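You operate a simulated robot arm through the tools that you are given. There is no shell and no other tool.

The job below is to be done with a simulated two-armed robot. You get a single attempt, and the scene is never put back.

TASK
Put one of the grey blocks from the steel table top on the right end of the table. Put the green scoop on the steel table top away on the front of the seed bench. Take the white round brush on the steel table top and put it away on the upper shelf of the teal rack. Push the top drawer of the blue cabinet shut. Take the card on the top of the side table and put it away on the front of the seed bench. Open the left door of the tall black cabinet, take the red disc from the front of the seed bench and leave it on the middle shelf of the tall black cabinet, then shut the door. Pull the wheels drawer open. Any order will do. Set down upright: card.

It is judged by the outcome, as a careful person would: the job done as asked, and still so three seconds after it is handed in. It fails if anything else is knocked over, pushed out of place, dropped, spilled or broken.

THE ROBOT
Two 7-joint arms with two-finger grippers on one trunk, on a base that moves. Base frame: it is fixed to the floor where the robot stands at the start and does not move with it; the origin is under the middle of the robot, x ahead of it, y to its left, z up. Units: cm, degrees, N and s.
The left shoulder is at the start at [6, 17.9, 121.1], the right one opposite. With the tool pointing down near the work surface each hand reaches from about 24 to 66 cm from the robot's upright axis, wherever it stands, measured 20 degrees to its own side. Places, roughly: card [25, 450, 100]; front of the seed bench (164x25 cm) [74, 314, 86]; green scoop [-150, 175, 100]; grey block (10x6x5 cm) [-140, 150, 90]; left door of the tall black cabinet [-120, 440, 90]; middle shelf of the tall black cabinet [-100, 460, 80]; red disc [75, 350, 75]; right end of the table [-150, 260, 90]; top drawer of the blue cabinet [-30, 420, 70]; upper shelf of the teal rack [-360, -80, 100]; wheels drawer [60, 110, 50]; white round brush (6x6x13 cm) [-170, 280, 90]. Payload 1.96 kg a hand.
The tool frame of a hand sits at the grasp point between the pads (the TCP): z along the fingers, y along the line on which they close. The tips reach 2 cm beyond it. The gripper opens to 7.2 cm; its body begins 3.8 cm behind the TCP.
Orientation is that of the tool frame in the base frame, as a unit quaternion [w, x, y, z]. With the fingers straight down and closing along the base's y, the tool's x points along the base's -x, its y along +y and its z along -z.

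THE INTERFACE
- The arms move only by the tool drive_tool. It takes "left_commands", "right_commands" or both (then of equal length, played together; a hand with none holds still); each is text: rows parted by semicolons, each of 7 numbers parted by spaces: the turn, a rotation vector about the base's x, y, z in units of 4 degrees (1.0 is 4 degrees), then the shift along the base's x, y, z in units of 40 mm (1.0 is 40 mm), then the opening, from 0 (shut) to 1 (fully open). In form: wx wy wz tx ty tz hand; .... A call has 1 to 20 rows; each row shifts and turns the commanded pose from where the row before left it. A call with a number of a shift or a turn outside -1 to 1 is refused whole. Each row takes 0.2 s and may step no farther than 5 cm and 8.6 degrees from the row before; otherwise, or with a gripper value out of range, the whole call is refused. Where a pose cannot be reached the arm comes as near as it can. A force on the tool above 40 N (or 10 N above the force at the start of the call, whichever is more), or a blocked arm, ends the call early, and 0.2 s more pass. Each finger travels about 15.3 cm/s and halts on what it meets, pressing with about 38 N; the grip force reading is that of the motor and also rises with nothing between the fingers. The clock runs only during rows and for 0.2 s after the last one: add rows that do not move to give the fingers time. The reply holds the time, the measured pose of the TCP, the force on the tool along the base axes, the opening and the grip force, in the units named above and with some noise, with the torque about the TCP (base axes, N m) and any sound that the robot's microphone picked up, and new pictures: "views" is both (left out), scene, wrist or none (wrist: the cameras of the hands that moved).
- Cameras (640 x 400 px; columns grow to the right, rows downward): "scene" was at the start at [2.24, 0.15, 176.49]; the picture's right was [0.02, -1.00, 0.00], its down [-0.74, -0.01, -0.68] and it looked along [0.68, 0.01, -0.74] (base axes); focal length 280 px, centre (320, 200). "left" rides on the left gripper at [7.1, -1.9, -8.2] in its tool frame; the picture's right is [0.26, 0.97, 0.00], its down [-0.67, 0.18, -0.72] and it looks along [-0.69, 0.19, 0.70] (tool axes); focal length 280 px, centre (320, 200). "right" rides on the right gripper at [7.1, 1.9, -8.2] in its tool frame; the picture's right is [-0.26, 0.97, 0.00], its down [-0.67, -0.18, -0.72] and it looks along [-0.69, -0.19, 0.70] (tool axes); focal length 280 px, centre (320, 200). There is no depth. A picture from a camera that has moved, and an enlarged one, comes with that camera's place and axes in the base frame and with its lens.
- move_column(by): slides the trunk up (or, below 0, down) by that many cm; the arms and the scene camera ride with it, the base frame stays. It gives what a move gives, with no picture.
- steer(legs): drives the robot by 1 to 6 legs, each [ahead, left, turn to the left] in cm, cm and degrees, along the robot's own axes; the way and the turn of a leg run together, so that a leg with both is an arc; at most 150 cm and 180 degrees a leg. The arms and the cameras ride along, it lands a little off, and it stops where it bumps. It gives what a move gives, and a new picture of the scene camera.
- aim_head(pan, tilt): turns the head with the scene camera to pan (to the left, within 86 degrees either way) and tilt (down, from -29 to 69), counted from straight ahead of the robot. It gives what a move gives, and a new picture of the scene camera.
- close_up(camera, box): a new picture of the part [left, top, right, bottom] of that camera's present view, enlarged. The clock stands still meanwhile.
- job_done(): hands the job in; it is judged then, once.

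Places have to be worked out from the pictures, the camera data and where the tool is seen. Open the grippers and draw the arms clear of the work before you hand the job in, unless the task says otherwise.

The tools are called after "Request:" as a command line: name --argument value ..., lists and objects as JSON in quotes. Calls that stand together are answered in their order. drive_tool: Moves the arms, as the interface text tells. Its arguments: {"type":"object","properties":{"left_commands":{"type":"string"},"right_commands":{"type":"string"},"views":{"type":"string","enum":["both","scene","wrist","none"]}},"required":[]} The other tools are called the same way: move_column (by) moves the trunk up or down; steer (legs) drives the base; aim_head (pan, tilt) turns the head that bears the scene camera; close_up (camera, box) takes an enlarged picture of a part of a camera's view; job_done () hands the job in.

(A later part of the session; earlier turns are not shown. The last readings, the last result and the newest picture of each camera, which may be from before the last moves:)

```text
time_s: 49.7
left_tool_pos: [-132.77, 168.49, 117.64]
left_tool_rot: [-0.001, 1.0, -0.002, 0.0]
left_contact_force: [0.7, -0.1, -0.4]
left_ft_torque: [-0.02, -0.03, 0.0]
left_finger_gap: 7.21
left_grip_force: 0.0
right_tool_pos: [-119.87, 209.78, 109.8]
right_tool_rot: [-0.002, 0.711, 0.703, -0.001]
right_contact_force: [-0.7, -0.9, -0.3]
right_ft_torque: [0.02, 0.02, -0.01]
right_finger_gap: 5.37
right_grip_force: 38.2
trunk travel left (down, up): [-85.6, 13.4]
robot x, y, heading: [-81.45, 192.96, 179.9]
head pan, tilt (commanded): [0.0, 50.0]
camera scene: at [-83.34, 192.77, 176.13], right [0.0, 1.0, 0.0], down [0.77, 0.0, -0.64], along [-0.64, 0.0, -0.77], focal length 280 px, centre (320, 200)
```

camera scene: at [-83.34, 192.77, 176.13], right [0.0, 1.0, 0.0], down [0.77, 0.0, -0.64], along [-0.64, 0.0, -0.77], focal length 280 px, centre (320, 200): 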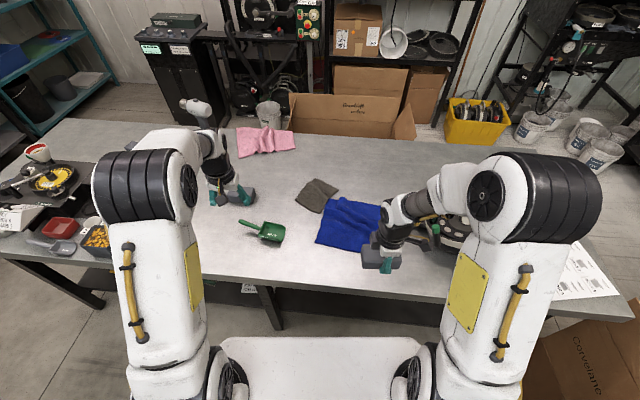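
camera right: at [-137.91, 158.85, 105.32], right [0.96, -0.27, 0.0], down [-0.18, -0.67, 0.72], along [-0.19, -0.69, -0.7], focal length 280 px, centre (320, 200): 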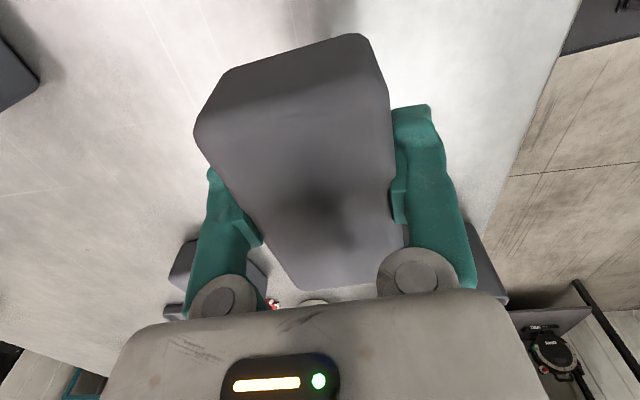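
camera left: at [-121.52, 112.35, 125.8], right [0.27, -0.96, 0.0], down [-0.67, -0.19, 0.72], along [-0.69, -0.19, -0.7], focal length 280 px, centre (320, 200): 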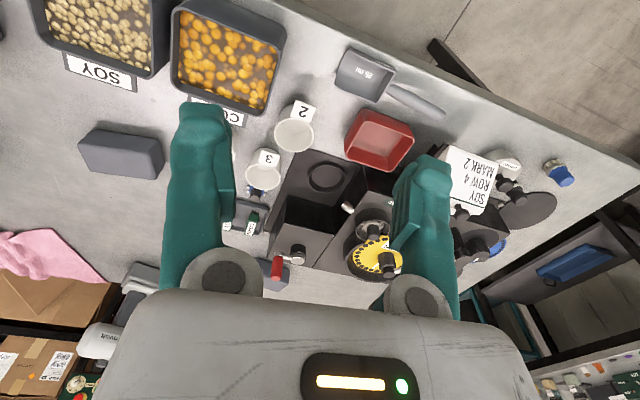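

The strafe worked; the scoop lies ahead between the hands, handle pointing left. I zoom in on it.

Request:
close_up --camera "scene" --box '[200, 180, 360, 280]'

Request:
close_up --camera "left" --box '[0, 0, 640, 400]'

```text
4.00 times, centred on (280, 230) of scene
camera zoom: at [-83.34, 192.77, 176.13], right [0.0, 1.0, 0.0], down [0.77, 0.0, -0.64], along [-0.64, 0.0, -0.77], focal length 1122 px, centre (480, 80)
```

zoom: 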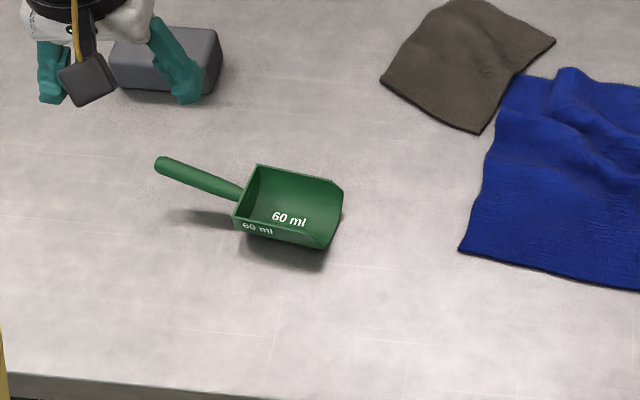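

```text
1.00 times, centred on (320, 200) of left (not enlarged: the box is as wide or as high as the picture)
camera zoom: at [-125.72, 170.26, 125.8], right [0.26, -0.97, 0.0], down [-0.67, -0.18, 0.72], along [-0.69, -0.18, -0.7], focal length 280 px, centre (320, 200)
```

zoom: 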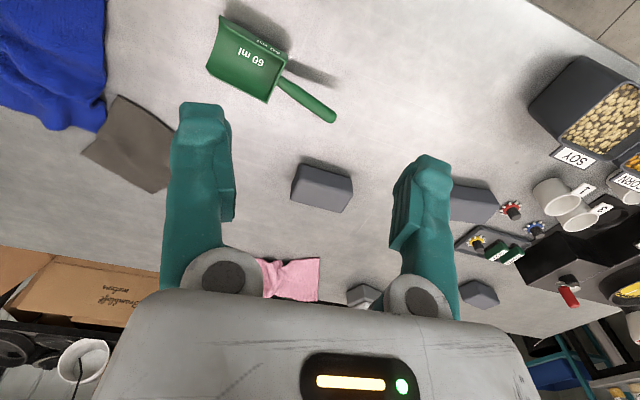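

The handle's middle is judged at [-141.9, 167.5, 92], running (-0.39,-0.92). I turn the left hand 67° and bring it above, lowering to z≈105.

Request:
drive_tool --left_commands "0 0 0.985 -0.13 -0.015 -0.18 1;0 0 0.985 -0.13 -0.015 -0.18 1;0 0 0.985 -0.13 -0.015 -0.18 1;0 0 0.985 -0.13 -0.015 -0.18 1;0 0 0.985 -0.13 -0.015 -0.18 1;0 0 0.985 -0.13 -0.015 -0.18 1;0 0 0.985 -0.13 -0.015 -0.18 1;0 0 0.985 -0.13 -0.015 -0.18 1;0 0 0.985 -0.13 -0.015 -0.18 1;0 0 0.985 -0.13 -0.015 -0.18 1;0 0 0.985 -0.13 -0.015 -0.18 1;0 0 0.985 -0.13 -0.015 -0.18 1;0 0 0.985 -0.13 -0.015 -0.18 1;0 0 0.985 -0.13 -0.015 -0.18 1;0 0 0.985 -0.13 -0.015 -0.18 1;0 0 0.985 -0.13 -0.015 -0.18 1;0 0 0.985 -0.13 -0.015 -0.18 1;0 0 0 0 0 0 1" --views "both"

```text
time_s: 53.5
left_tool_pos: [-140.76, 167.53, 106.99]
left_tool_rot: [-0.002, 0.871, 0.492, -0.004]
left_contact_force: [-0.5, 0.0, -0.1]
left_ft_torque: [-0.02, 0.02, 0.02]
left_finger_gap: 7.2
left_grip_force: 0.0
left hand out of reach, approached as far as the arm can: row 16, 17
right_tool_pos: [-119.95, 209.85, 109.86]
right_tool_rot: [0.0, 0.711, 0.703, -0.001]
right_contact_force: [0.3, -0.7, -1.2]
right_ft_torque: [-0.03, -0.04, 0.04]
right_finger_gap: 5.38
right_grip_force: 38.1
trunk travel left (down, up): [-85.6, 13.4]
robot x, y, heading: [-81.8, 192.95, 179.7]
head pan, tilt (commanded): [0.0, 50.0]
camera scene: at [-83.35, 192.84, 176.13], right [0.0, 1.0, 0.0], down [0.77, 0.0, -0.64], along [-0.64, 0.0, -0.77], focal length 280 px, centre (320, 200)
camera left: at [-138.63, 174.55, 115.05], right [0.96, -0.27, -0.01], down [-0.19, -0.67, 0.72], along [-0.2, -0.69, -0.7], focal length 280 px, centre (320, 200)
```

scene: 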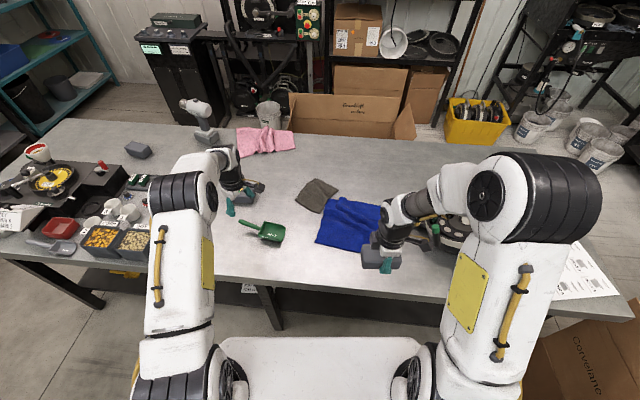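
left: 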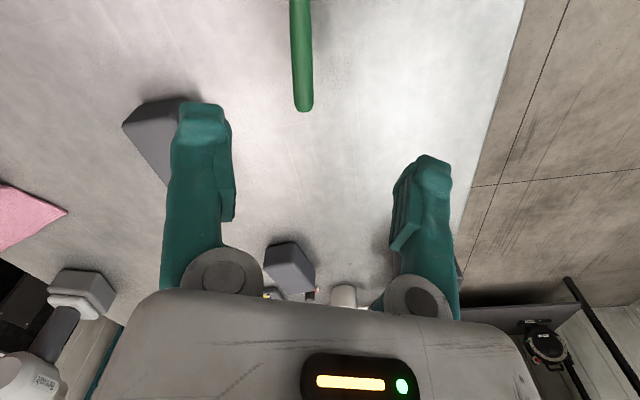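

The handle is about 1.5 cm further in -x and the hand needs about 11° more turn. I apply both while lowering to z≈100.

Request:
drive_tool --left_commands "0 0 0.2 0 0 -0.6 1;0 0 0.85 -0.1 0.02 -0.6 1;0 0 0.85 -0.1 0.02 -0.55 1;0 0 0.85 -0.1 0.02 0 1;0 0 0 0 0 0 1" --views "wrist"

```text
time_s: 54.7
left_tool_pos: [-141.88, 168.01, 99.97]
left_tool_rot: [-0.001, 0.819, 0.573, -0.004]
left_contact_force: [0.5, 0.2, 0.5]
left_ft_torque: [-0.03, -0.04, 0.02]
left_finger_gap: 7.21
left_grip_force: 0.0
right_tool_pos: [-119.81, 209.88, 109.91]
right_tool_rot: [-0.001, 0.711, 0.703, -0.001]
right_contact_force: [0.7, -0.9, -0.3]
right_ft_torque: [-0.04, -0.01, -0.02]
right_finger_gap: 5.39
right_grip_force: 38.1
trunk travel left (down, up): [-85.6, 13.4]
robot x, y, heading: [-82.14, 193.09, 179.5]
head pan, tilt (commanded): [0.0, 50.0]
camera left: at [-141.15, 175.17, 108.08], right [1.0, -0.08, -0.01], down [-0.05, -0.69, 0.72], along [-0.07, -0.71, -0.7], focal length 280 px, centre (320, 200)
```

left: 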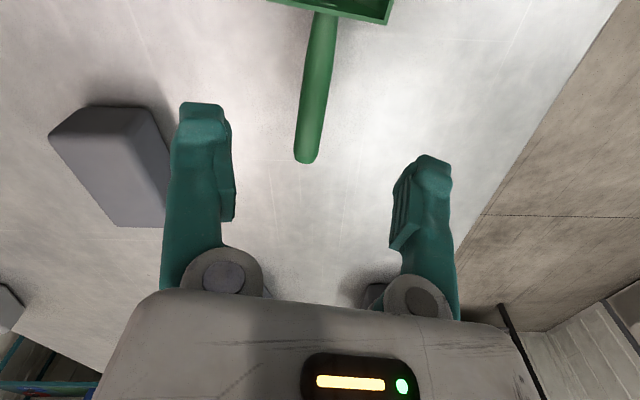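

The handle now lies 0.4 cm left of centre and nearly aligned. I make a small correction, descend to z≈91.6 and close.

Request:
drive_tool --left_commands "0 0 0.7 -0.05 0 -0.5 1;0 0 0.6 -0.04 0 -0.5 1;0 0 0 0 0 -0.5 1;0 0 0 0 0 -0.6 1;0 0 0 0 0 0 1" --views "both"

```text
time_s: 55.9
left_tool_pos: [-141.96, 167.98, 91.76]
left_tool_rot: [0.0, 0.793, 0.61, -0.004]
left_contact_force: [0.2, 0.5, 0.0]
left_ft_torque: [0.02, -0.01, 0.01]
left_finger_gap: 7.21
left_grip_force: 0.1
right_tool_pos: [-119.86, 209.88, 109.87]
right_tool_rot: [-0.001, 0.712, 0.703, -0.002]
right_contact_force: [-1.0, -0.1, -1.2]
right_ft_torque: [-0.03, 0.0, -0.01]
right_finger_gap: 5.4
right_grip_force: 38.2
trunk travel left (down, up): [-85.6, 13.4]
robot x, y, heading: [-81.81, 192.76, 179.7]
head pan, tilt (commanded): [0.0, 50.0]
camera scene: at [-83.31, 192.88, 176.13], right [0.0, 1.0, 0.0], down [0.77, 0.0, -0.64], along [-0.64, 0.0, -0.77], focal length 280 px, centre (320, 200)
camera left: at [-141.89, 175.25, 99.87], right [1.0, 0.01, -0.01], down [0.01, -0.7, 0.72], along [0.0, -0.72, -0.7], focal length 280 px, centre (320, 200)
```

scene: 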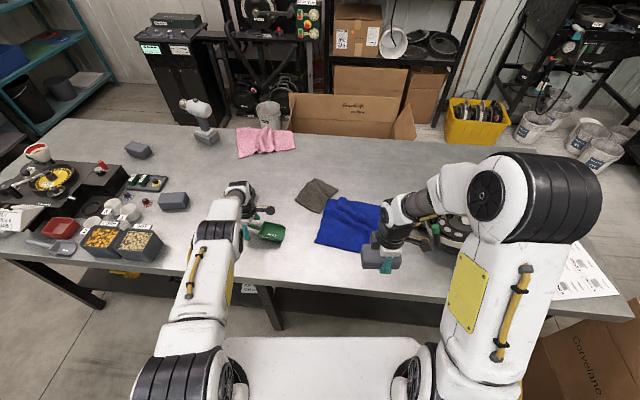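
left: 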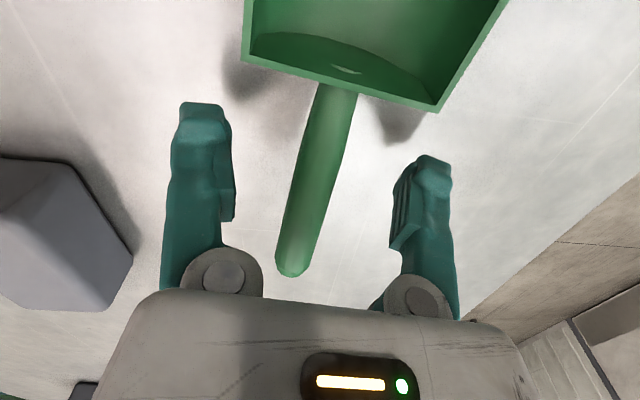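

The handle is centred between the pads and aligned. I close the left hand and lift.

Request:
drive_tool --left_commands "0 0 0 0 0 0 0.5;0 0 0 0 0 0 0.2;0 0 0 0 0 0 0;0 0 0 0 0 0 0;0 0 0 0 0 0 0;0 0 0 0 0 0.3 0;0 0 0 0 0 0.5 0;0 0 0 0 0 0.5 0;0 0 0 0 0 0 0" --views "both"

```text
time_s: 57.9
left_tool_pos: [-142.29, 167.82, 96.95]
left_tool_rot: [0.0, 0.793, 0.609, -0.003]
left_contact_force: [0.7, -1.0, -0.4]
left_ft_torque: [-0.03, 0.04, -0.01]
left_finger_gap: 0.64
left_grip_force: 35.0
right_tool_pos: [-119.85, 209.81, 109.95]
right_tool_rot: [0.0, 0.712, 0.702, 0.0]
right_contact_force: [0.9, 0.4, -0.7]
right_ft_torque: [-0.01, -0.01, -0.02]
right_finger_gap: 5.4
right_grip_force: 38.2
trunk travel left (down, up): [-85.6, 13.4]
robot x, y, heading: [-81.93, 193.09, 179.7]
head pan, tilt (commanded): [0.0, 50.0]
camera scene: at [-83.38, 192.85, 176.13], right [0.0, 1.0, 0.0], down [0.77, 0.0, -0.64], along [-0.64, 0.0, -0.77], focal length 280 px, centre (320, 200)
camera left: at [-142.23, 175.11, 104.87], right [1.0, 0.01, -0.01], down [0.01, -0.7, 0.72], along [0.0, -0.72, -0.7], focal length 280 px, centre (320, 200)
```

scene: 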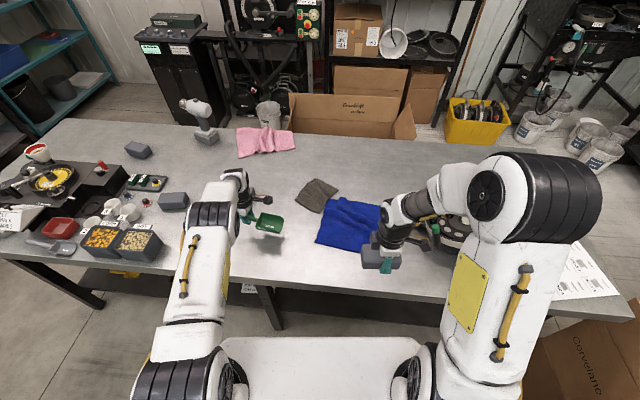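
left: 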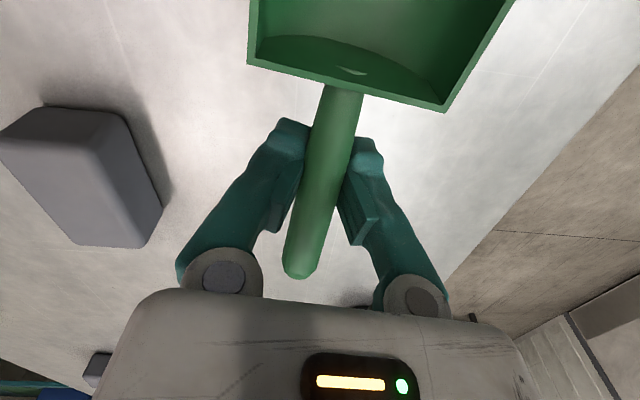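

Scoop is held (light, gap 0.6). I raise and draw the left hand back, then back off 12 cm and strafe right to view the right end of the table.

Request:
drive_tool --left_commands "0 0 0 0.3 0 0.7 0;0 0 0 0.6 0 0.7 0;0 0 0 0.8 0 0.7 0;0 0 0 0.8 0 0.7 0;0 0 0 0.8 0 0.5 0;0 0 0 0.8 0 0.3 0;0 0 0 0.8 0 0 0;0 0 0 0 0 0 0" --right_commands "0 0 0 0.4 0 0 0.4;0 0 0 0.4 0 0 0.4;0 0 0 0.4 0 0 0.4;0 0 0 0 0 0.3 0.4;0 0 0 0 0 0.3 0.4;0 0 0 0 0 0.2 0.4;0 0 0 0 0 0 0.4;0 0 0 0 0 0 0.4" --views "none"

Request:
steer --legs '[[-12, 0, 0], [0, -42, 0]]'

```text
time_s: 59.7
left_tool_pos: [-122.95, 167.79, 111.32]
left_tool_rot: [0.0, 0.793, 0.61, -0.004]
left_contact_force: [-0.4, -0.7, -0.6]
left_ft_torque: [-0.05, 0.01, 0.0]
left_finger_gap: 0.59
left_grip_force: 34.0
right_tool_pos: [-115.02, 209.99, 113.03]
right_tool_rot: [-0.001, 0.712, 0.702, 0.0]
right_contact_force: [-0.3, 0.4, -0.7]
right_ft_torque: [0.02, 0.01, 0.01]
right_finger_gap: 5.38
right_grip_force: 37.8
trunk travel left (down, up): [-85.6, 13.4]
robot x, y, heading: [-82.0, 192.76, 180.0]
head pan, tilt (commanded): [0.0, 50.0]
```

```text
time_s: 63.1
left_tool_pos: [-110.88, 209.66, 111.22]
left_tool_rot: [-0.001, 0.794, 0.607, -0.003]
left_contact_force: [-0.1, -0.7, 0.3]
left_ft_torque: [-0.01, 0.0, 0.01]
left_finger_gap: 0.6
left_grip_force: 33.9
right_tool_pos: [-102.76, 251.77, 112.99]
right_tool_rot: [-0.001, 0.713, 0.701, -0.001]
right_contact_force: [-0.6, -0.3, 0.0]
right_ft_torque: [-0.02, 0.01, 0.0]
right_finger_gap: 5.41
right_grip_force: 37.9
trunk travel left (down, up): [-85.6, 13.4]
robot x, y, heading: [-69.6, 234.46, 179.6]
head pan, tilt (commanded): [0.0, 50.0]
camera scene: at [-71.12, 234.39, 176.13], right [0.01, 1.0, 0.0], down [0.77, -0.01, -0.64], along [-0.64, 0.01, -0.77], focal length 280 px, centre (320, 200)
```

scene: 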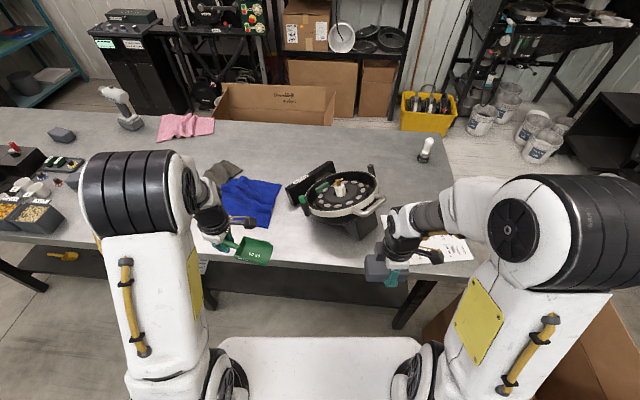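

Request:
close_up --camera "scene" --box '[280, 110, 520, 260]'

Request:
close_up --camera "scene" --box '[380, 110, 480, 172]'

```text
2.67 times, centred on (400, 185) of scene
camera zoom: at [-71.12, 234.39, 176.13], right [0.01, 1.0, 0.0], down [0.77, -0.01, -0.64], along [-0.64, 0.01, -0.77], focal length 748 px, centre (107, 240)
```

zoom: 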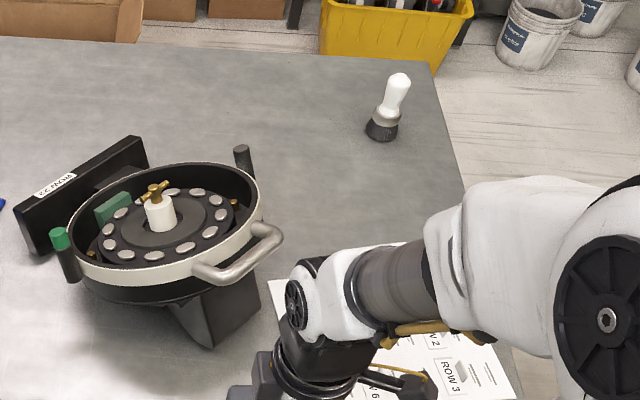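

```text
6.40 times, centred on (430, 141) of scene
camera zoom: at [-71.12, 234.39, 176.13], right [0.01, 1.0, 0.0], down [0.77, -0.01, -0.64], along [-0.64, 0.01, -0.77], focal length 1795 px, centre (-384, 578)
```

zoom: 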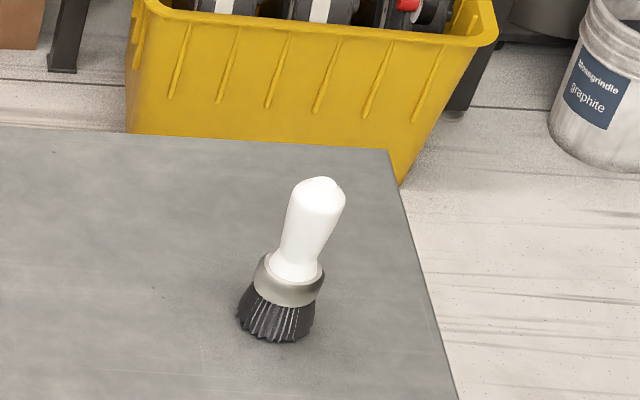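

The brush stands upright at about [-169, 283]; the wheel ends at y≈259 and the paper at x≈-141, so [-150, 273] is a free spot for the block. I look steeply down to check how close the base may come to the table.

Request:
aim_head --pan -40 --tilt 69

```text
time_s: 64.2
left_tool_pos: [-111.07, 209.71, 111.3]
left_tool_rot: [-0.001, 0.795, 0.607, -0.003]
left_contact_force: [0.1, 0.4, -0.8]
left_ft_torque: [0.0, 0.01, -0.01]
left_finger_gap: 0.59
left_grip_force: 32.8
right_tool_pos: [-102.74, 251.82, 113.08]
right_tool_rot: [0.0, 0.715, 0.7, 0.0]
right_contact_force: [-0.3, 0.8, 0.3]
right_ft_torque: [-0.01, 0.03, -0.01]
right_finger_gap: 5.39
right_grip_force: 37.8
trunk travel left (down, up): [-85.6, 13.4]
robot x, y, heading: [-70.31, 234.69, 179.6]
head pan, tilt (commanded): [-40.0, 68.8]
camera scene: at [-67.66, 238.02, 173.94], right [0.65, 0.76, 0.0], down [0.71, -0.61, -0.36], along [-0.28, 0.24, -0.93], focal length 280 px, centre (320, 200)
```

scene: 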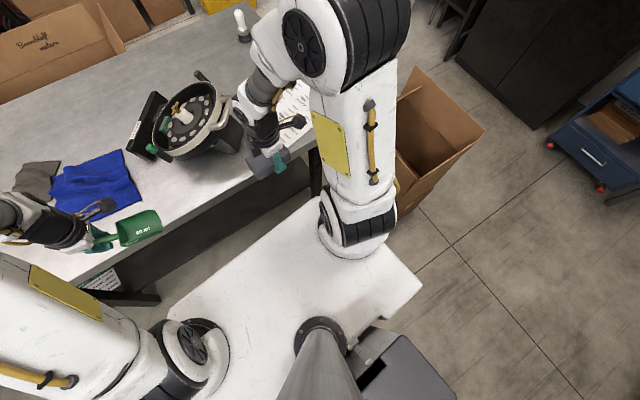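

The torso plate is at shoulder height and the base itself is only about 28 cm deep ahead, so I can come closer. I first move the right hand +20 cm in y past the wheel, then drive ahead 22 cm.

Request:
drive_tool --right_commands "0 0 0 0 0.9 0 0.4;0 0 0 0 0.9 0 0.4;0 0 0 0 0.9 0 0.4;0 0 0 0 0.9 0 0.4;0 0 0 0 0.9 0 0.4;0 0 0 0 0.7 0 0.4;0 0 0 0 0 0 0.4" --views "none"

Request:
aim_head --pan -25 --tilt 50

```text
time_s: 65.8
left_tool_pos: [-111.01, 209.78, 111.4]
left_tool_rot: [-0.001, 0.795, 0.606, -0.002]
left_contact_force: [0.7, -0.3, -0.5]
left_ft_torque: [0.01, 0.02, -0.01]
left_finger_gap: 0.58
left_grip_force: 33.0
right_tool_pos: [-102.44, 272.35, 112.79]
right_tool_rot: [0.0, 0.715, 0.7, -0.001]
right_contact_force: [-0.3, 1.2, 0.5]
right_ft_torque: [0.01, -0.01, -0.01]
right_finger_gap: 5.37
right_grip_force: 37.8
trunk travel left (down, up): [-85.6, 13.4]
robot x, y, heading: [-69.47, 234.38, 179.4]
head pan, tilt (commanded): [-40.0, 68.8]
```

```text
time_s: 66.6
left_tool_pos: [-110.86, 209.74, 111.21]
left_tool_rot: [0.0, 0.795, 0.606, -0.003]
left_contact_force: [-0.2, 0.7, -0.4]
left_ft_torque: [-0.05, 0.01, -0.03]
left_finger_gap: 0.59
left_grip_force: 33.4
right_tool_pos: [-102.45, 272.35, 112.78]
right_tool_rot: [-0.001, 0.714, 0.701, -0.001]
right_contact_force: [-0.3, 0.9, 0.2]
right_ft_torque: [0.0, -0.01, -0.02]
right_finger_gap: 5.37
right_grip_force: 38.2
trunk travel left (down, up): [-85.6, 13.4]
robot x, y, heading: [-69.71, 234.56, 179.3]
head pan, tilt (commanded): [-25.0, 50.0]
camera scene: at [-70.34, 237.78, 176.13], right [0.43, 0.9, 0.0], down [0.69, -0.33, -0.64], along [-0.58, 0.28, -0.77], focal length 280 px, centre (320, 200)
```

scene: 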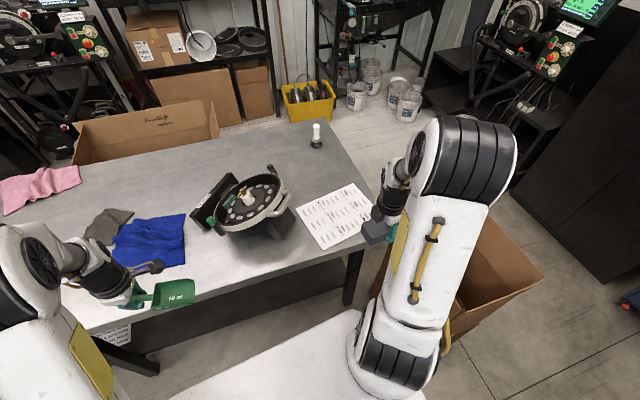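

The way ahead is clear: right hand will travel over the paper. I drive 22 cm closer to the table.

Request:
steer --legs '[[12, 0, 0], [10, 0, 0]]'

```text
time_s: 68.6
left_tool_pos: [-132.66, 209.81, 111.29]
left_tool_rot: [-0.001, 0.793, 0.609, -0.004]
left_contact_force: [-0.1, -0.2, 0.1]
left_ft_torque: [0.01, 0.02, -0.03]
left_finger_gap: 0.61
left_grip_force: 32.3
right_tool_pos: [-124.4, 272.45, 112.82]
right_tool_rot: [-0.001, 0.713, 0.701, 0.0]
right_contact_force: [-0.1, 0.3, -0.4]
right_ft_torque: [-0.01, -0.02, 0.01]
right_finger_gap: 5.4
right_grip_force: 38.0
trunk travel left (down, up): [-85.6, 13.4]
robot x, y, heading: [-91.29, 234.76, 179.5]
head pan, tilt (commanded): [-25.0, 50.0]
camera scene: at [-92.19, 237.96, 176.13], right [0.43, 0.9, 0.0], down [0.69, -0.33, -0.64], along [-0.58, 0.28, -0.77], focal length 280 px, centre (320, 200)
```

scene: 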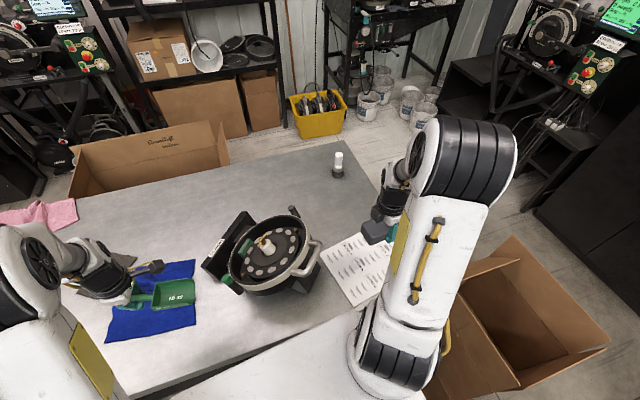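

At [-150, 273] the right arm would be at its reach limit, so I draw the scoop back (away from the wheel) and strafe 8 cm to the right.

Request:
drive_tool --left_commands "0 0 0 0.8 0 0.2 0;0 0 0 0.8 0 0.2 0;0 0 0 0.8 0 0.2 0;0 0 0 0.8 0 0.2 0;0 0 0 0 0 0 0" --views "none"

Request:
steer --legs '[[0, -8, 0]]'

```text
time_s: 69.8
left_tool_pos: [-120.24, 209.79, 114.54]
left_tool_rot: [0.001, 0.793, 0.609, -0.003]
left_contact_force: [-1.0, 0.3, 0.0]
left_ft_torque: [-0.07, -0.01, 0.01]
left_finger_gap: 0.6
left_grip_force: 32.9
left hand out of reach, approached as far as the arm can: row 4
right_tool_pos: [-124.41, 272.55, 112.7]
right_tool_rot: [0.0, 0.713, 0.701, 0.0]
right_contact_force: [-0.2, 0.7, -0.3]
right_ft_torque: [0.0, -0.01, 0.02]
right_finger_gap: 5.37
right_grip_force: 37.5
trunk travel left (down, up): [-85.6, 13.4]
robot x, y, heading: [-91.38, 234.59, 179.5]
head pan, tilt (commanded): [-25.0, 50.0]
```

```text
time_s: 70.8
left_tool_pos: [-120.24, 217.33, 114.44]
left_tool_rot: [-0.001, 0.793, 0.609, -0.002]
left_contact_force: [-0.1, -0.6, 0.0]
left_ft_torque: [0.0, 0.02, -0.01]
left_finger_gap: 0.62
left_grip_force: 32.7
right_tool_pos: [-124.26, 280.14, 112.86]
right_tool_rot: [-0.002, 0.713, 0.701, 0.0]
right_contact_force: [0.1, -0.5, -0.1]
right_ft_torque: [0.01, -0.01, 0.02]
right_finger_gap: 5.4
right_grip_force: 37.8
trunk travel left (down, up): [-85.6, 13.4]
robot x, y, heading: [-91.82, 242.75, 179.6]
head pan, tilt (commanded): [-25.0, 50.0]
camera scene: at [-92.08, 245.43, 176.14], right [0.43, 0.9, 0.0], down [0.69, -0.33, -0.64], along [-0.58, 0.28, -0.77], focal length 280 px, centre (320, 200)
```

scene: 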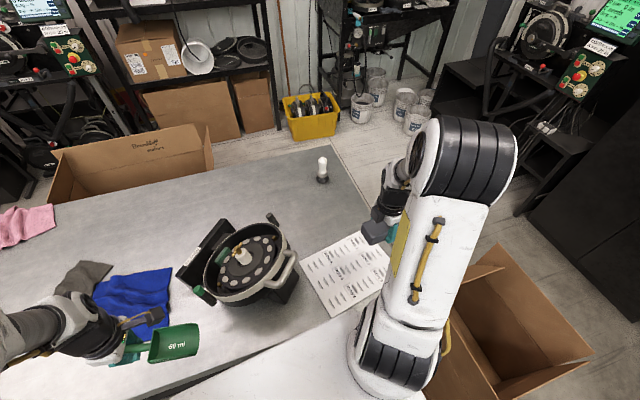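

Brush confirmed at [-168, 283]. I carry the block over the free spot at [-150, 272] while lowering to z≈101.

Request:
drive_tool --right_commands "0 0 0 -0.9 -0.28 -0.4 0.4;0 0 0 -0.9 -0.28 -0.4 0.4;0 0 0 -0.9 -0.28 -0.4 0.4;0 0 0 -0.9 -0.28 -0.4 0.4;0 0 0 -0.9 -0.28 -0.4 0.4;0 0 0 -0.9 -0.28 -0.4 0.4;0 0 0 -0.9 -0.28 -0.4 0.4;0 0 0 0 0 0 0.4" --views "both"

```text
time_s: 72.6
left_tool_pos: [-120.11, 217.65, 114.5]
left_tool_rot: [0.0, 0.794, 0.608, -0.003]
left_contact_force: [-0.4, -0.2, 0.1]
left_ft_torque: [-0.03, 0.05, -0.03]
left_finger_gap: 0.61
left_grip_force: 32.1
right_tool_pos: [-149.38, 272.39, 101.3]
right_tool_rot: [-0.001, 0.713, 0.702, 0.0]
right_contact_force: [0.0, -0.8, 0.0]
right_ft_torque: [0.04, -0.03, -0.01]
right_finger_gap: 5.36
right_grip_force: 37.8
trunk travel left (down, up): [-85.6, 13.4]
robot x, y, heading: [-91.56, 242.96, 179.6]
head pan, tilt (commanded): [-25.0, 50.0]
camera scene: at [-91.99, 245.82, 176.13], right [0.43, 0.9, 0.0], down [0.69, -0.33, -0.64], along [-0.58, 0.28, -0.77], focal length 280 px, centre (320, 200)
camera right: at [-147.32, 279.4, 109.48], right [0.96, -0.28, 0.0], down [-0.19, -0.67, 0.72], along [-0.2, -0.69, -0.7], focal length 280 px, centre (320, 200)
```

scene: 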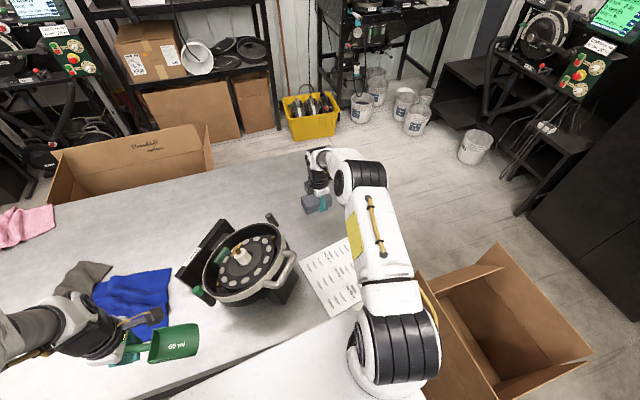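
right: 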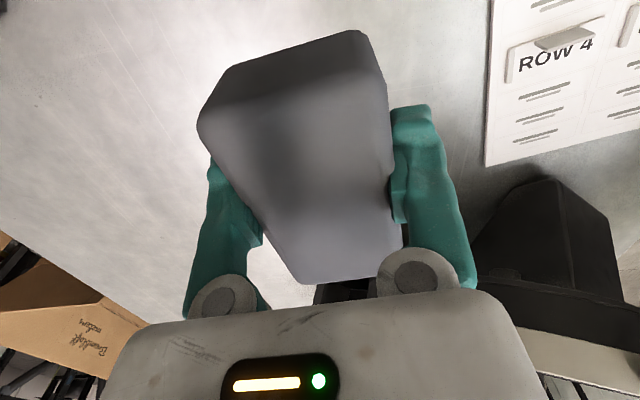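

The block is over the free spot, clear of paper and wheel. I lower it to z≈91 and check the contact.

Request:
drive_tool --right_commands "0 0 0 0 0 -0.6 0.4;0 0 0 0 0 -0.6 0.4;0 0 0 0 0 -0.6 0.4;0 0 0 0 0 -0.5 0.4;0 0 0 0 0 -0.2 0.4;0 0 0 0 0 0 0.4" --views "wrist"

```text
time_s: 74.0
left_tool_pos: [-120.11, 217.44, 114.5]
left_tool_rot: [0.0, 0.794, 0.608, -0.004]
left_contact_force: [0.0, -0.1, -0.6]
left_ft_torque: [0.0, 0.01, -0.05]
left_finger_gap: 0.61
left_grip_force: 31.9
right_tool_pos: [-149.41, 272.44, 91.56]
right_tool_rot: [0.0, 0.712, 0.702, -0.001]
right_contact_force: [0.6, 0.1, -0.4]
right_ft_torque: [0.01, 0.01, -0.02]
right_finger_gap: 5.36
right_grip_force: 38.1
trunk travel left (down, up): [-85.6, 13.4]
robot x, y, heading: [-91.7, 242.68, 179.7]
head pan, tilt (commanded): [-25.0, 50.0]
camera right: at [-147.5, 279.33, 99.77], right [0.96, -0.28, 0.0], down [-0.19, -0.67, 0.72], along [-0.2, -0.69, -0.7], focal length 280 px, centre (320, 200)
```

right: 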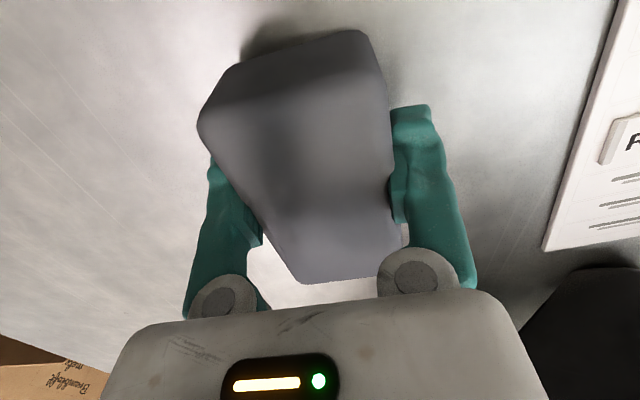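

No contact yet at z 91.6; I lower in small steps until the force shows, then release and rise.

Request:
drive_tool --right_commands "0 0 0 0 0 -0.1 0.4;0 0 0 0 0 -0.08 0.4;0 0 0 0 0 0 0.4" --views "none"

```text
time_s: 74.8
left_tool_pos: [-120.13, 217.53, 114.65]
left_tool_rot: [0.001, 0.794, 0.608, -0.002]
left_contact_force: [1.1, -0.4, -0.3]
left_ft_torque: [-0.02, 0.01, -0.01]
left_finger_gap: 0.6
left_grip_force: 31.8
right_tool_pos: [-149.48, 272.48, 91.13]
right_tool_rot: [0.0, 0.713, 0.701, 0.0]
right_contact_force: [-0.3, -0.3, 1.6]
right_ft_torque: [-0.01, 0.0, -0.03]
right_finger_gap: 5.39
right_grip_force: 38.4
trunk travel left (down, up): [-85.6, 13.4]
robot x, y, heading: [-91.47, 242.78, 179.8]
head pan, tilt (commanded): [-25.0, 50.0]
```

The reading of 1.6 N up and the lag show contact. I open slowly and lift straight up.

Request:
drive_tool --right_commands "0 0 0 0 0 0 0.75;0 0 0 0 0 0 0.85;0 0 0 0 0 0 1;0 0 0 0 0 0 1;0 0 0 0 0 0.5 1;0 0 0 0 0 0.5 1;0 0 0 0 0 0.5 1;0 0 0 0 0 0.5 1;0 0 0 0 0 0 1" --views "both"

```text
time_s: 76.8
left_tool_pos: [-120.25, 217.5, 114.52]
left_tool_rot: [0.0, 0.794, 0.608, -0.002]
left_contact_force: [0.0, 0.8, -0.2]
left_ft_torque: [-0.04, 0.0, -0.02]
left_finger_gap: 0.61
left_grip_force: 31.4
right_tool_pos: [-149.6, 272.38, 98.89]
right_tool_rot: [-0.001, 0.713, 0.702, -0.001]
right_contact_force: [0.9, -0.8, 0.4]
right_ft_torque: [-0.03, 0.0, 0.03]
right_finger_gap: 7.22
right_grip_force: 0.1
trunk travel left (down, up): [-85.6, 13.4]
robot x, y, heading: [-91.5, 242.68, 179.5]
head pan, tilt (commanded): [-25.0, 50.0]
camera scene: at [-92.15, 245.8, 176.13], right [0.43, 0.9, 0.0], down [0.69, -0.33, -0.64], along [-0.58, 0.28, -0.77], focal length 280 px, centre (320, 200)
camera right: at [-147.51, 279.32, 107.02], right [0.96, -0.28, 0.0], down [-0.19, -0.67, 0.72], along [-0.2, -0.69, -0.7], focal length 280 px, centre (320, 200)
```

scene: 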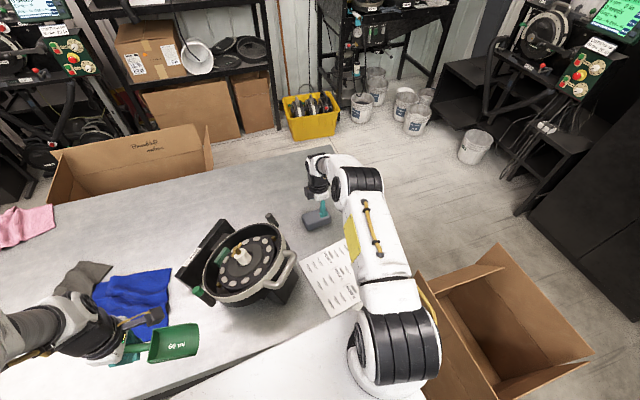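
right: 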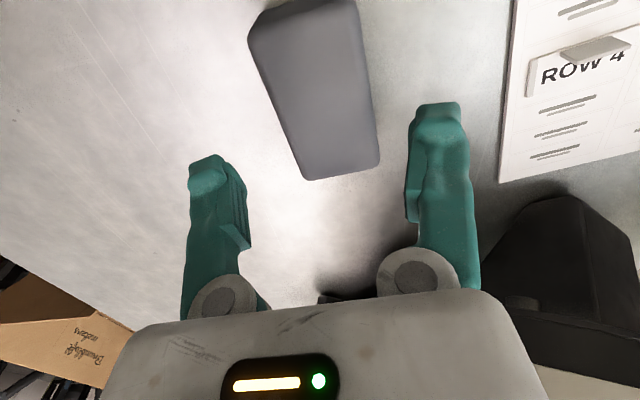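

The block stands at [-149.5, 272.5], well placed. The brush is better fetched later from the table's right end, so I draw back now and take the scoop to the seed bench.

Request:
drive_tool --right_commands "0 0 0 0 0 0.8 1;0 0 0 0.3 0 0.8 1;0 0 0 0.8 0 0.6 1;0 0 -0.8 0.9 0 0.3 1;0 0 -0.8 0.9 0 0 1;0 0 -0.8 0.9 0 0 1;0 0 -0.8 0.9 0 0 1;0 0 -0.8 0.9 0 0 1;0 0 -0.8 0.9 0 0 1;0 0 -0.8 0.9 0 0 1;0 0 -0.8 0 0 0 1;0 0 -0.8 0 0 0 1" --views "none"

Request:
steer --legs '[[-28, 0, 0], [0, 0, 180]]'

```text
time_s: 79.4
left_tool_pos: [-120.24, 217.49, 114.4]
left_tool_rot: [0.0, 0.794, 0.608, -0.003]
left_contact_force: [-0.3, -0.7, -1.1]
left_ft_torque: [-0.01, -0.02, 0.0]
left_finger_gap: 0.6
left_grip_force: 31.2
right_tool_pos: [-119.86, 272.52, 108.92]
right_tool_rot: [0.0, 0.865, 0.503, 0.0]
right_contact_force: [0.8, 0.6, -0.8]
right_ft_torque: [-0.03, -0.01, -0.01]
right_finger_gap: 7.19
right_grip_force: 0.0
trunk travel left (down, up): [-85.6, 13.4]
robot x, y, heading: [-91.3, 242.48, 179.5]
head pan, tilt (commanded): [-25.0, 50.0]
```

```text
time_s: 88.7
left_tool_pos: [-35.67, 267.63, 114.53]
left_tool_rot: [0.002, -0.612, 0.791, 0.0]
left_contact_force: [-0.2, 0.3, -0.5]
left_ft_torque: [0.0, -0.02, -0.02]
left_finger_gap: 0.6
left_grip_force: 30.3
right_tool_pos: [-35.44, 212.8, 108.91]
right_tool_rot: [0.001, -0.507, 0.862, 0.0]
right_contact_force: [0.2, -0.5, -0.6]
right_ft_torque: [0.0, 0.02, 0.02]
right_finger_gap: 7.2
right_grip_force: 0.0
trunk travel left (down, up): [-85.6, 13.4]
robot x, y, heading: [-63.92, 242.43, 0.1]
head pan, tilt (commanded): [-25.0, 50.0]
camera scene: at [-62.83, 239.11, 176.13], right [-0.42, -0.91, 0.0], down [-0.69, 0.32, -0.64], along [0.58, -0.27, -0.77], focal length 280 px, centre (320, 200)
```

scene: 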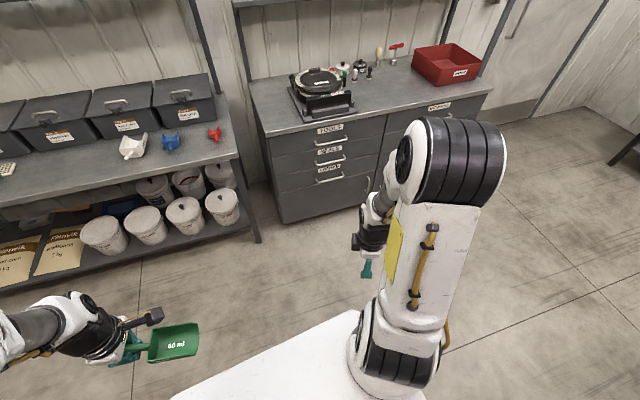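

I now face the seed bench. I drive to about [0, 315] and look at the bench front.

Request:
steer --legs '[[60, 70, 0]]'

Request:
aim_head --pan 0 --tilt 45

```text
time_s: 93.5
left_tool_pos: [22.56, 337.99, 114.55]
left_tool_rot: [0.003, -0.618, 0.786, 0.0]
left_contact_force: [-0.7, -0.8, 0.1]
left_ft_torque: [0.03, 0.02, -0.02]
left_finger_gap: 0.61
left_grip_force: 29.8
right_tool_pos: [23.48, 283.11, 108.96]
right_tool_rot: [0.001, -0.513, 0.858, -0.001]
right_contact_force: [-0.1, 0.4, -0.3]
right_ft_torque: [-0.01, -0.01, -0.03]
right_finger_gap: 7.19
right_grip_force: 0.1
trunk travel left (down, up): [-85.6, 13.4]
robot x, y, heading: [-5.69, 311.87, 0.9]
head pan, tilt (commanded): [-25.0, 50.0]
camera scene: at [-4.33, 308.98, 176.13], right [-0.41, -0.91, 0.0], down [-0.7, 0.31, -0.64], along [0.59, -0.26, -0.77], focal length 280 px, centre (320, 200)
```

scene: 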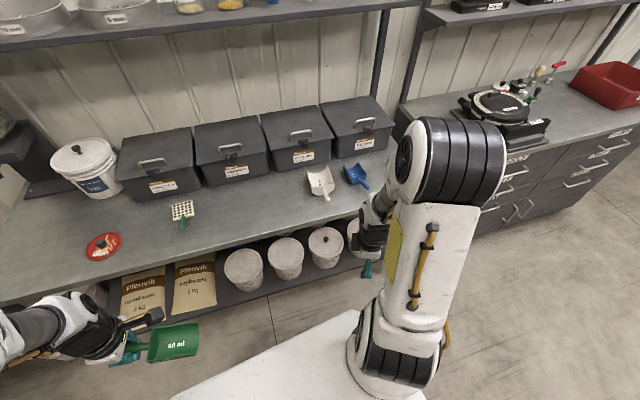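

```text
time_s: 94.4
left_tool_pos: [22.55, 337.89, 114.53]
left_tool_rot: [0.002, -0.618, 0.786, 0.0]
left_contact_force: [1.1, 0.6, -1.2]
left_ft_torque: [-0.01, -0.02, -0.02]
left_finger_gap: 0.62
left_grip_force: 29.6
right_tool_pos: [23.51, 283.1, 108.95]
right_tool_rot: [0.0, -0.513, 0.859, 0.0]
right_contact_force: [-0.3, 0.2, 0.5]
right_ft_torque: [0.01, 0.0, 0.02]
right_finger_gap: 7.23
right_grip_force: 0.1
trunk travel left (down, up): [-85.6, 13.4]
robot x, y, heading: [-5.76, 312.37, 0.8]
head pan, tilt (commanded): [0.0, 45.0]
camera scene: at [-3.2, 312.29, 176.82], right [0.02, -1.0, 0.0], down [-0.71, -0.01, -0.71], along [0.71, 0.01, -0.71], focal length 280 px, centre (320, 200)
```

scene: 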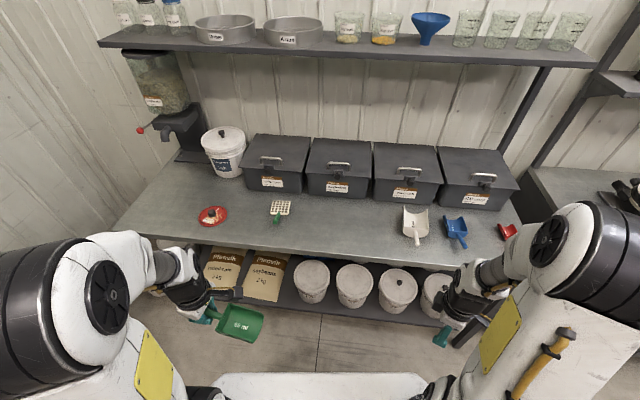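

The seed bench front strip runs x≈56–87 with a free span y≈282–315. I'll set the scoop at about [72, 300]; I drive so the left hand comes over it.

Request:
steer --legs '[[0, -26, 0], [24, 0, 0]]'

```text
time_s: 97.6
left_tool_pos: [46.73, 313.01, 114.63]
left_tool_rot: [0.003, -0.621, 0.784, 0.0]
left_contact_force: [-0.7, -0.3, 0.0]
left_ft_torque: [0.01, -0.04, -0.01]
left_finger_gap: 0.61
left_grip_force: 29.8
right_tool_pos: [48.05, 258.15, 108.95]
right_tool_rot: [0.0, -0.515, 0.857, 0.0]
right_contact_force: [-0.2, 0.1, -1.0]
right_ft_torque: [0.04, -0.02, 0.02]
right_finger_gap: 7.2
right_grip_force: 0.0
trunk travel left (down, up): [-85.6, 13.4]
robot x, y, heading: [18.88, 287.12, 1.3]
head pan, tilt (commanded): [0.0, 45.0]
camera scene: at [21.18, 287.24, 176.83], right [0.02, -1.0, 0.0], down [-0.71, -0.02, -0.71], along [0.71, 0.02, -0.71], focal length 280 px, centre (320, 200)
```

scene: 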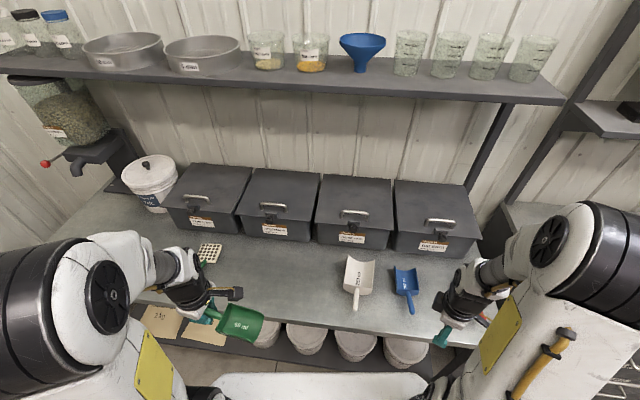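

The robot stands at [18.9, 287.1]. I carry the scoop forward to about [74, 308], lowering to z≈98.

Request:
drive_tool --left_commands "0 0 0 0.9 -0.15 -0.2 0;0 0 0 0.9 -0.15 -0.4 0;0 0 0 0.9 -0.15 -0.6 0;0 0 0 0.9 -0.15 -0.6 0;0 0 0 0.9 -0.15 -0.6 0;0 0 0 0.9 -0.15 -0.6 0;0 0 0 0.9 -0.15 -0.6 0;0 0 0 0.5 -0.15 -0.5 0;0 0 0 0 0 0 0" --views "both"

```text
time_s: 99.6
left_tool_pos: [74.23, 308.51, 98.07]
left_tool_rot: [0.002, -0.621, 0.784, 0.0]
left_contact_force: [-0.2, -0.1, -0.2]
left_ft_torque: [0.02, 0.0, 0.0]
left_finger_gap: 0.6
left_grip_force: 29.2
right_tool_pos: [48.09, 258.22, 108.97]
right_tool_rot: [0.001, -0.514, 0.858, -0.001]
right_contact_force: [-1.0, 1.0, -0.8]
right_ft_torque: [-0.01, -0.01, -0.01]
right_finger_gap: 7.19
right_grip_force: 0.1
trunk travel left (down, up): [-85.6, 13.4]
robot x, y, heading: [18.54, 286.98, 1.3]
head pan, tilt (commanded): [0.0, 45.0]
camera scene: at [21.25, 287.28, 176.82], right [0.02, -1.0, 0.0], down [-0.71, -0.02, -0.71], along [0.71, 0.02, -0.71], focal length 280 px, centre (320, 200)
camera left: at [74.53, 301.0, 106.14], right [-1.0, -0.03, 0.0], down [-0.03, 0.7, 0.72], along [-0.02, 0.72, -0.7], focal length 280 px, centre (320, 200)
```

scene: 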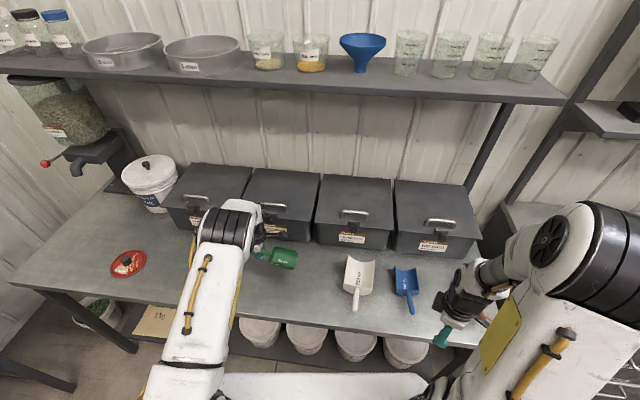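
left: 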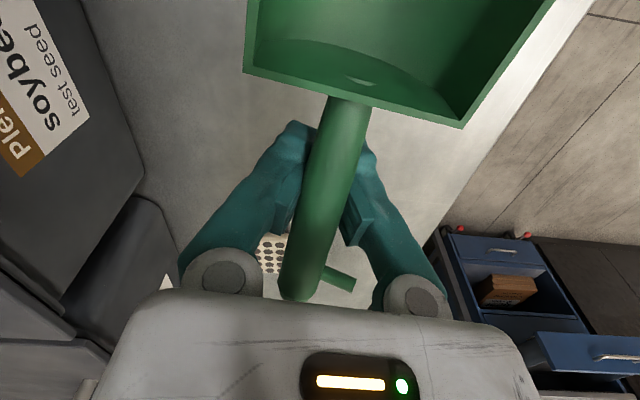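

The scoop is over the strip. I zoom in to see its attitude before lowering.

Request:
close_up --camera "scene" --box '[200, 200, 360, 300]'

```text
4.00 times, centred on (280, 250) of scene
camera zoom: at [21.25, 287.28, 176.82], right [0.02, -1.0, 0.0], down [-0.71, -0.02, -0.71], along [0.71, 0.02, -0.71], focal length 1122 px, centre (480, 0)
```

zoom: 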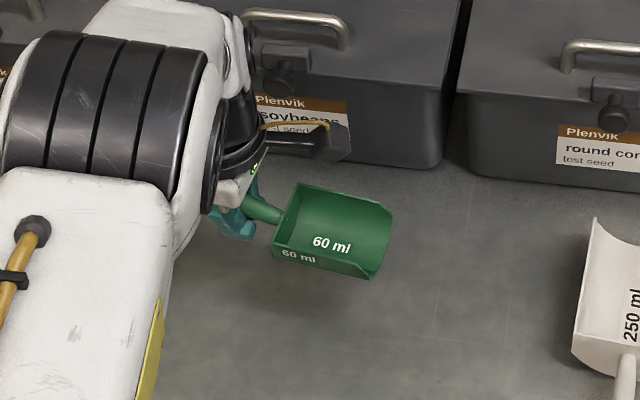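

The scoop looks roughly level. I lower to about z 91.5, then in small steps until it touches.

Request:
drive_tool --left_commands "0 0 0 0 0 -0.5 0;0 0 0 0 0 -0.5 0;0 0 0 0 0 -0.4 0;0 0 0 0 0 -0.15 0;0 0 0 0 0 0 0" --views "wrist"

Request:
drive_tool --left_commands "0 0 0 0 0 -0.12 0;0 0 0 0 0 -0.12 0;0 0 0 0 0 0 0" --views "wrist"

```text
time_s: 100.8
left_tool_pos: [74.19, 308.41, 91.88]
left_tool_rot: [0.002, -0.62, 0.784, 0.001]
left_contact_force: [-0.5, 0.1, -0.5]
left_ft_torque: [0.02, -0.01, 0.0]
left_finger_gap: 0.6
left_grip_force: 30.1
right_tool_pos: [48.14, 258.28, 108.93]
right_tool_rot: [0.001, -0.515, 0.857, -0.001]
right_contact_force: [0.4, -0.6, -0.2]
right_ft_torque: [0.0, -0.02, 0.0]
right_finger_gap: 7.22
right_grip_force: 0.1
trunk travel left (down, up): [-85.6, 13.4]
robot x, y, heading: [18.93, 287.04, 1.2]
head pan, tilt (commanded): [0.0, 45.0]
camera left: at [74.56, 300.94, 99.93], right [-1.0, -0.03, 0.0], down [-0.03, 0.7, 0.72], along [-0.02, 0.72, -0.7], focal length 280 px, centre (320, 200)
```

left: 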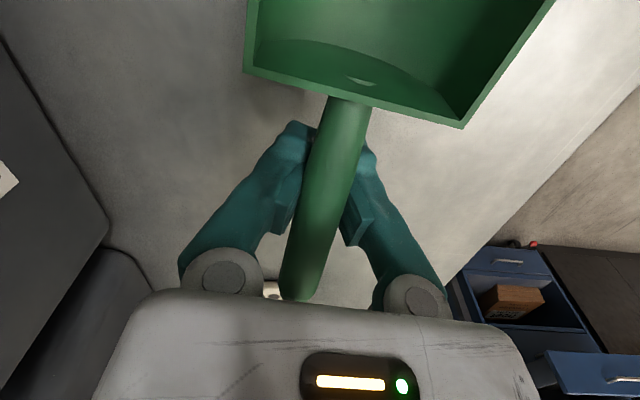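

```text
time_s: 101.6
left_tool_pos: [74.12, 308.28, 90.98]
left_tool_rot: [0.003, -0.621, 0.784, 0.0]
left_contact_force: [0.2, 0.2, -0.9]
left_ft_torque: [0.03, 0.01, 0.01]
left_finger_gap: 0.61
left_grip_force: 29.6
right_tool_pos: [48.06, 258.24, 108.98]
right_tool_rot: [0.001, -0.515, 0.857, 0.0]
right_contact_force: [-0.4, 0.8, 0.8]
right_ft_torque: [-0.01, -0.01, -0.02]
right_finger_gap: 7.21
right_grip_force: 0.0
trunk travel left (down, up): [-85.6, 13.4]
robot x, y, heading: [18.97, 287.71, 1.3]
head pan, tilt (commanded): [0.0, 45.0]
camera left: at [74.43, 300.83, 99.01], right [-1.0, -0.03, 0.0], down [-0.03, 0.7, 0.72], along [-0.02, 0.72, -0.7], focal length 280 px, centre (320, 200)
```

left: 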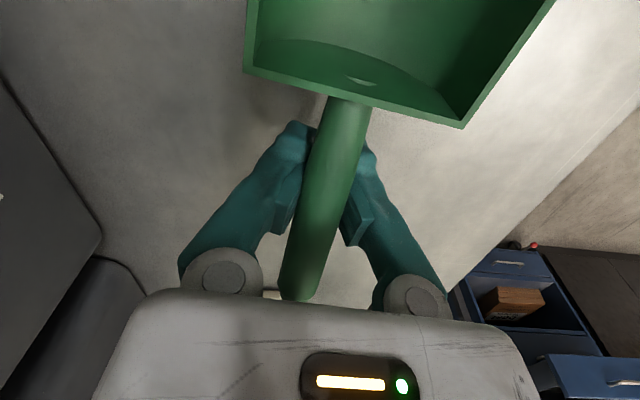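

Still no contact at z 91.0. I continue down in small steps.

Request:
drive_tool --left_commands "0 0 0 0 0 -0.1 0;0 0 0 0 0 -0.1 0;0 0 0 0 0 0 0" --views "none"

Request:
drive_tool --left_commands "0 0 0 0 0 -0.1 0;0 0 0 0 0 0 0" --views "wrist"

```text
time_s: 102.4
left_tool_pos: [74.16, 308.22, 90.29]
left_tool_rot: [0.003, -0.62, 0.784, 0.0]
left_contact_force: [-0.2, 0.4, 0.5]
left_ft_torque: [0.02, -0.02, -0.02]
left_finger_gap: 0.6
left_grip_force: 29.8
right_tool_pos: [48.19, 258.12, 108.96]
right_tool_rot: [0.001, -0.515, 0.857, -0.001]
right_contact_force: [-0.1, -0.4, -0.3]
right_ft_torque: [-0.01, 0.0, 0.03]
right_finger_gap: 7.19
right_grip_force: 0.1
trunk travel left (down, up): [-85.6, 13.4]
robot x, y, heading: [19.14, 287.4, 1.1]
head pan, tilt (commanded): [0.0, 45.0]
```

```text
time_s: 103.0
left_tool_pos: [74.04, 308.12, 89.77]
left_tool_rot: [0.003, -0.62, 0.785, 0.0]
left_contact_force: [0.7, 0.0, -0.9]
left_ft_torque: [0.0, -0.01, -0.02]
left_finger_gap: 0.6
left_grip_force: 29.7
right_tool_pos: [48.24, 258.22, 108.91]
right_tool_rot: [0.0, -0.515, 0.857, -0.001]
right_contact_force: [-0.2, -0.1, 0.1]
right_ft_torque: [0.0, 0.02, -0.01]
right_finger_gap: 7.17
right_grip_force: 0.0
trunk travel left (down, up): [-85.6, 13.4]
robot x, y, heading: [18.77, 287.05, 1.4]
head pan, tilt (commanded): [0.0, 45.0]
camera left: at [74.3, 300.74, 97.88], right [-1.0, -0.03, 0.0], down [-0.03, 0.7, 0.72], along [-0.02, 0.72, -0.7], focal length 280 px, centre (320, 200)
```

left: 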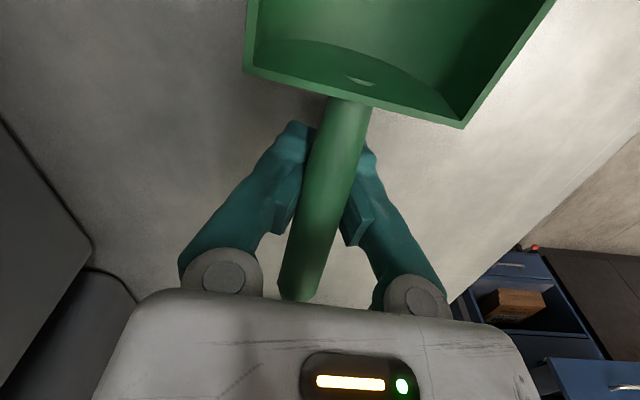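

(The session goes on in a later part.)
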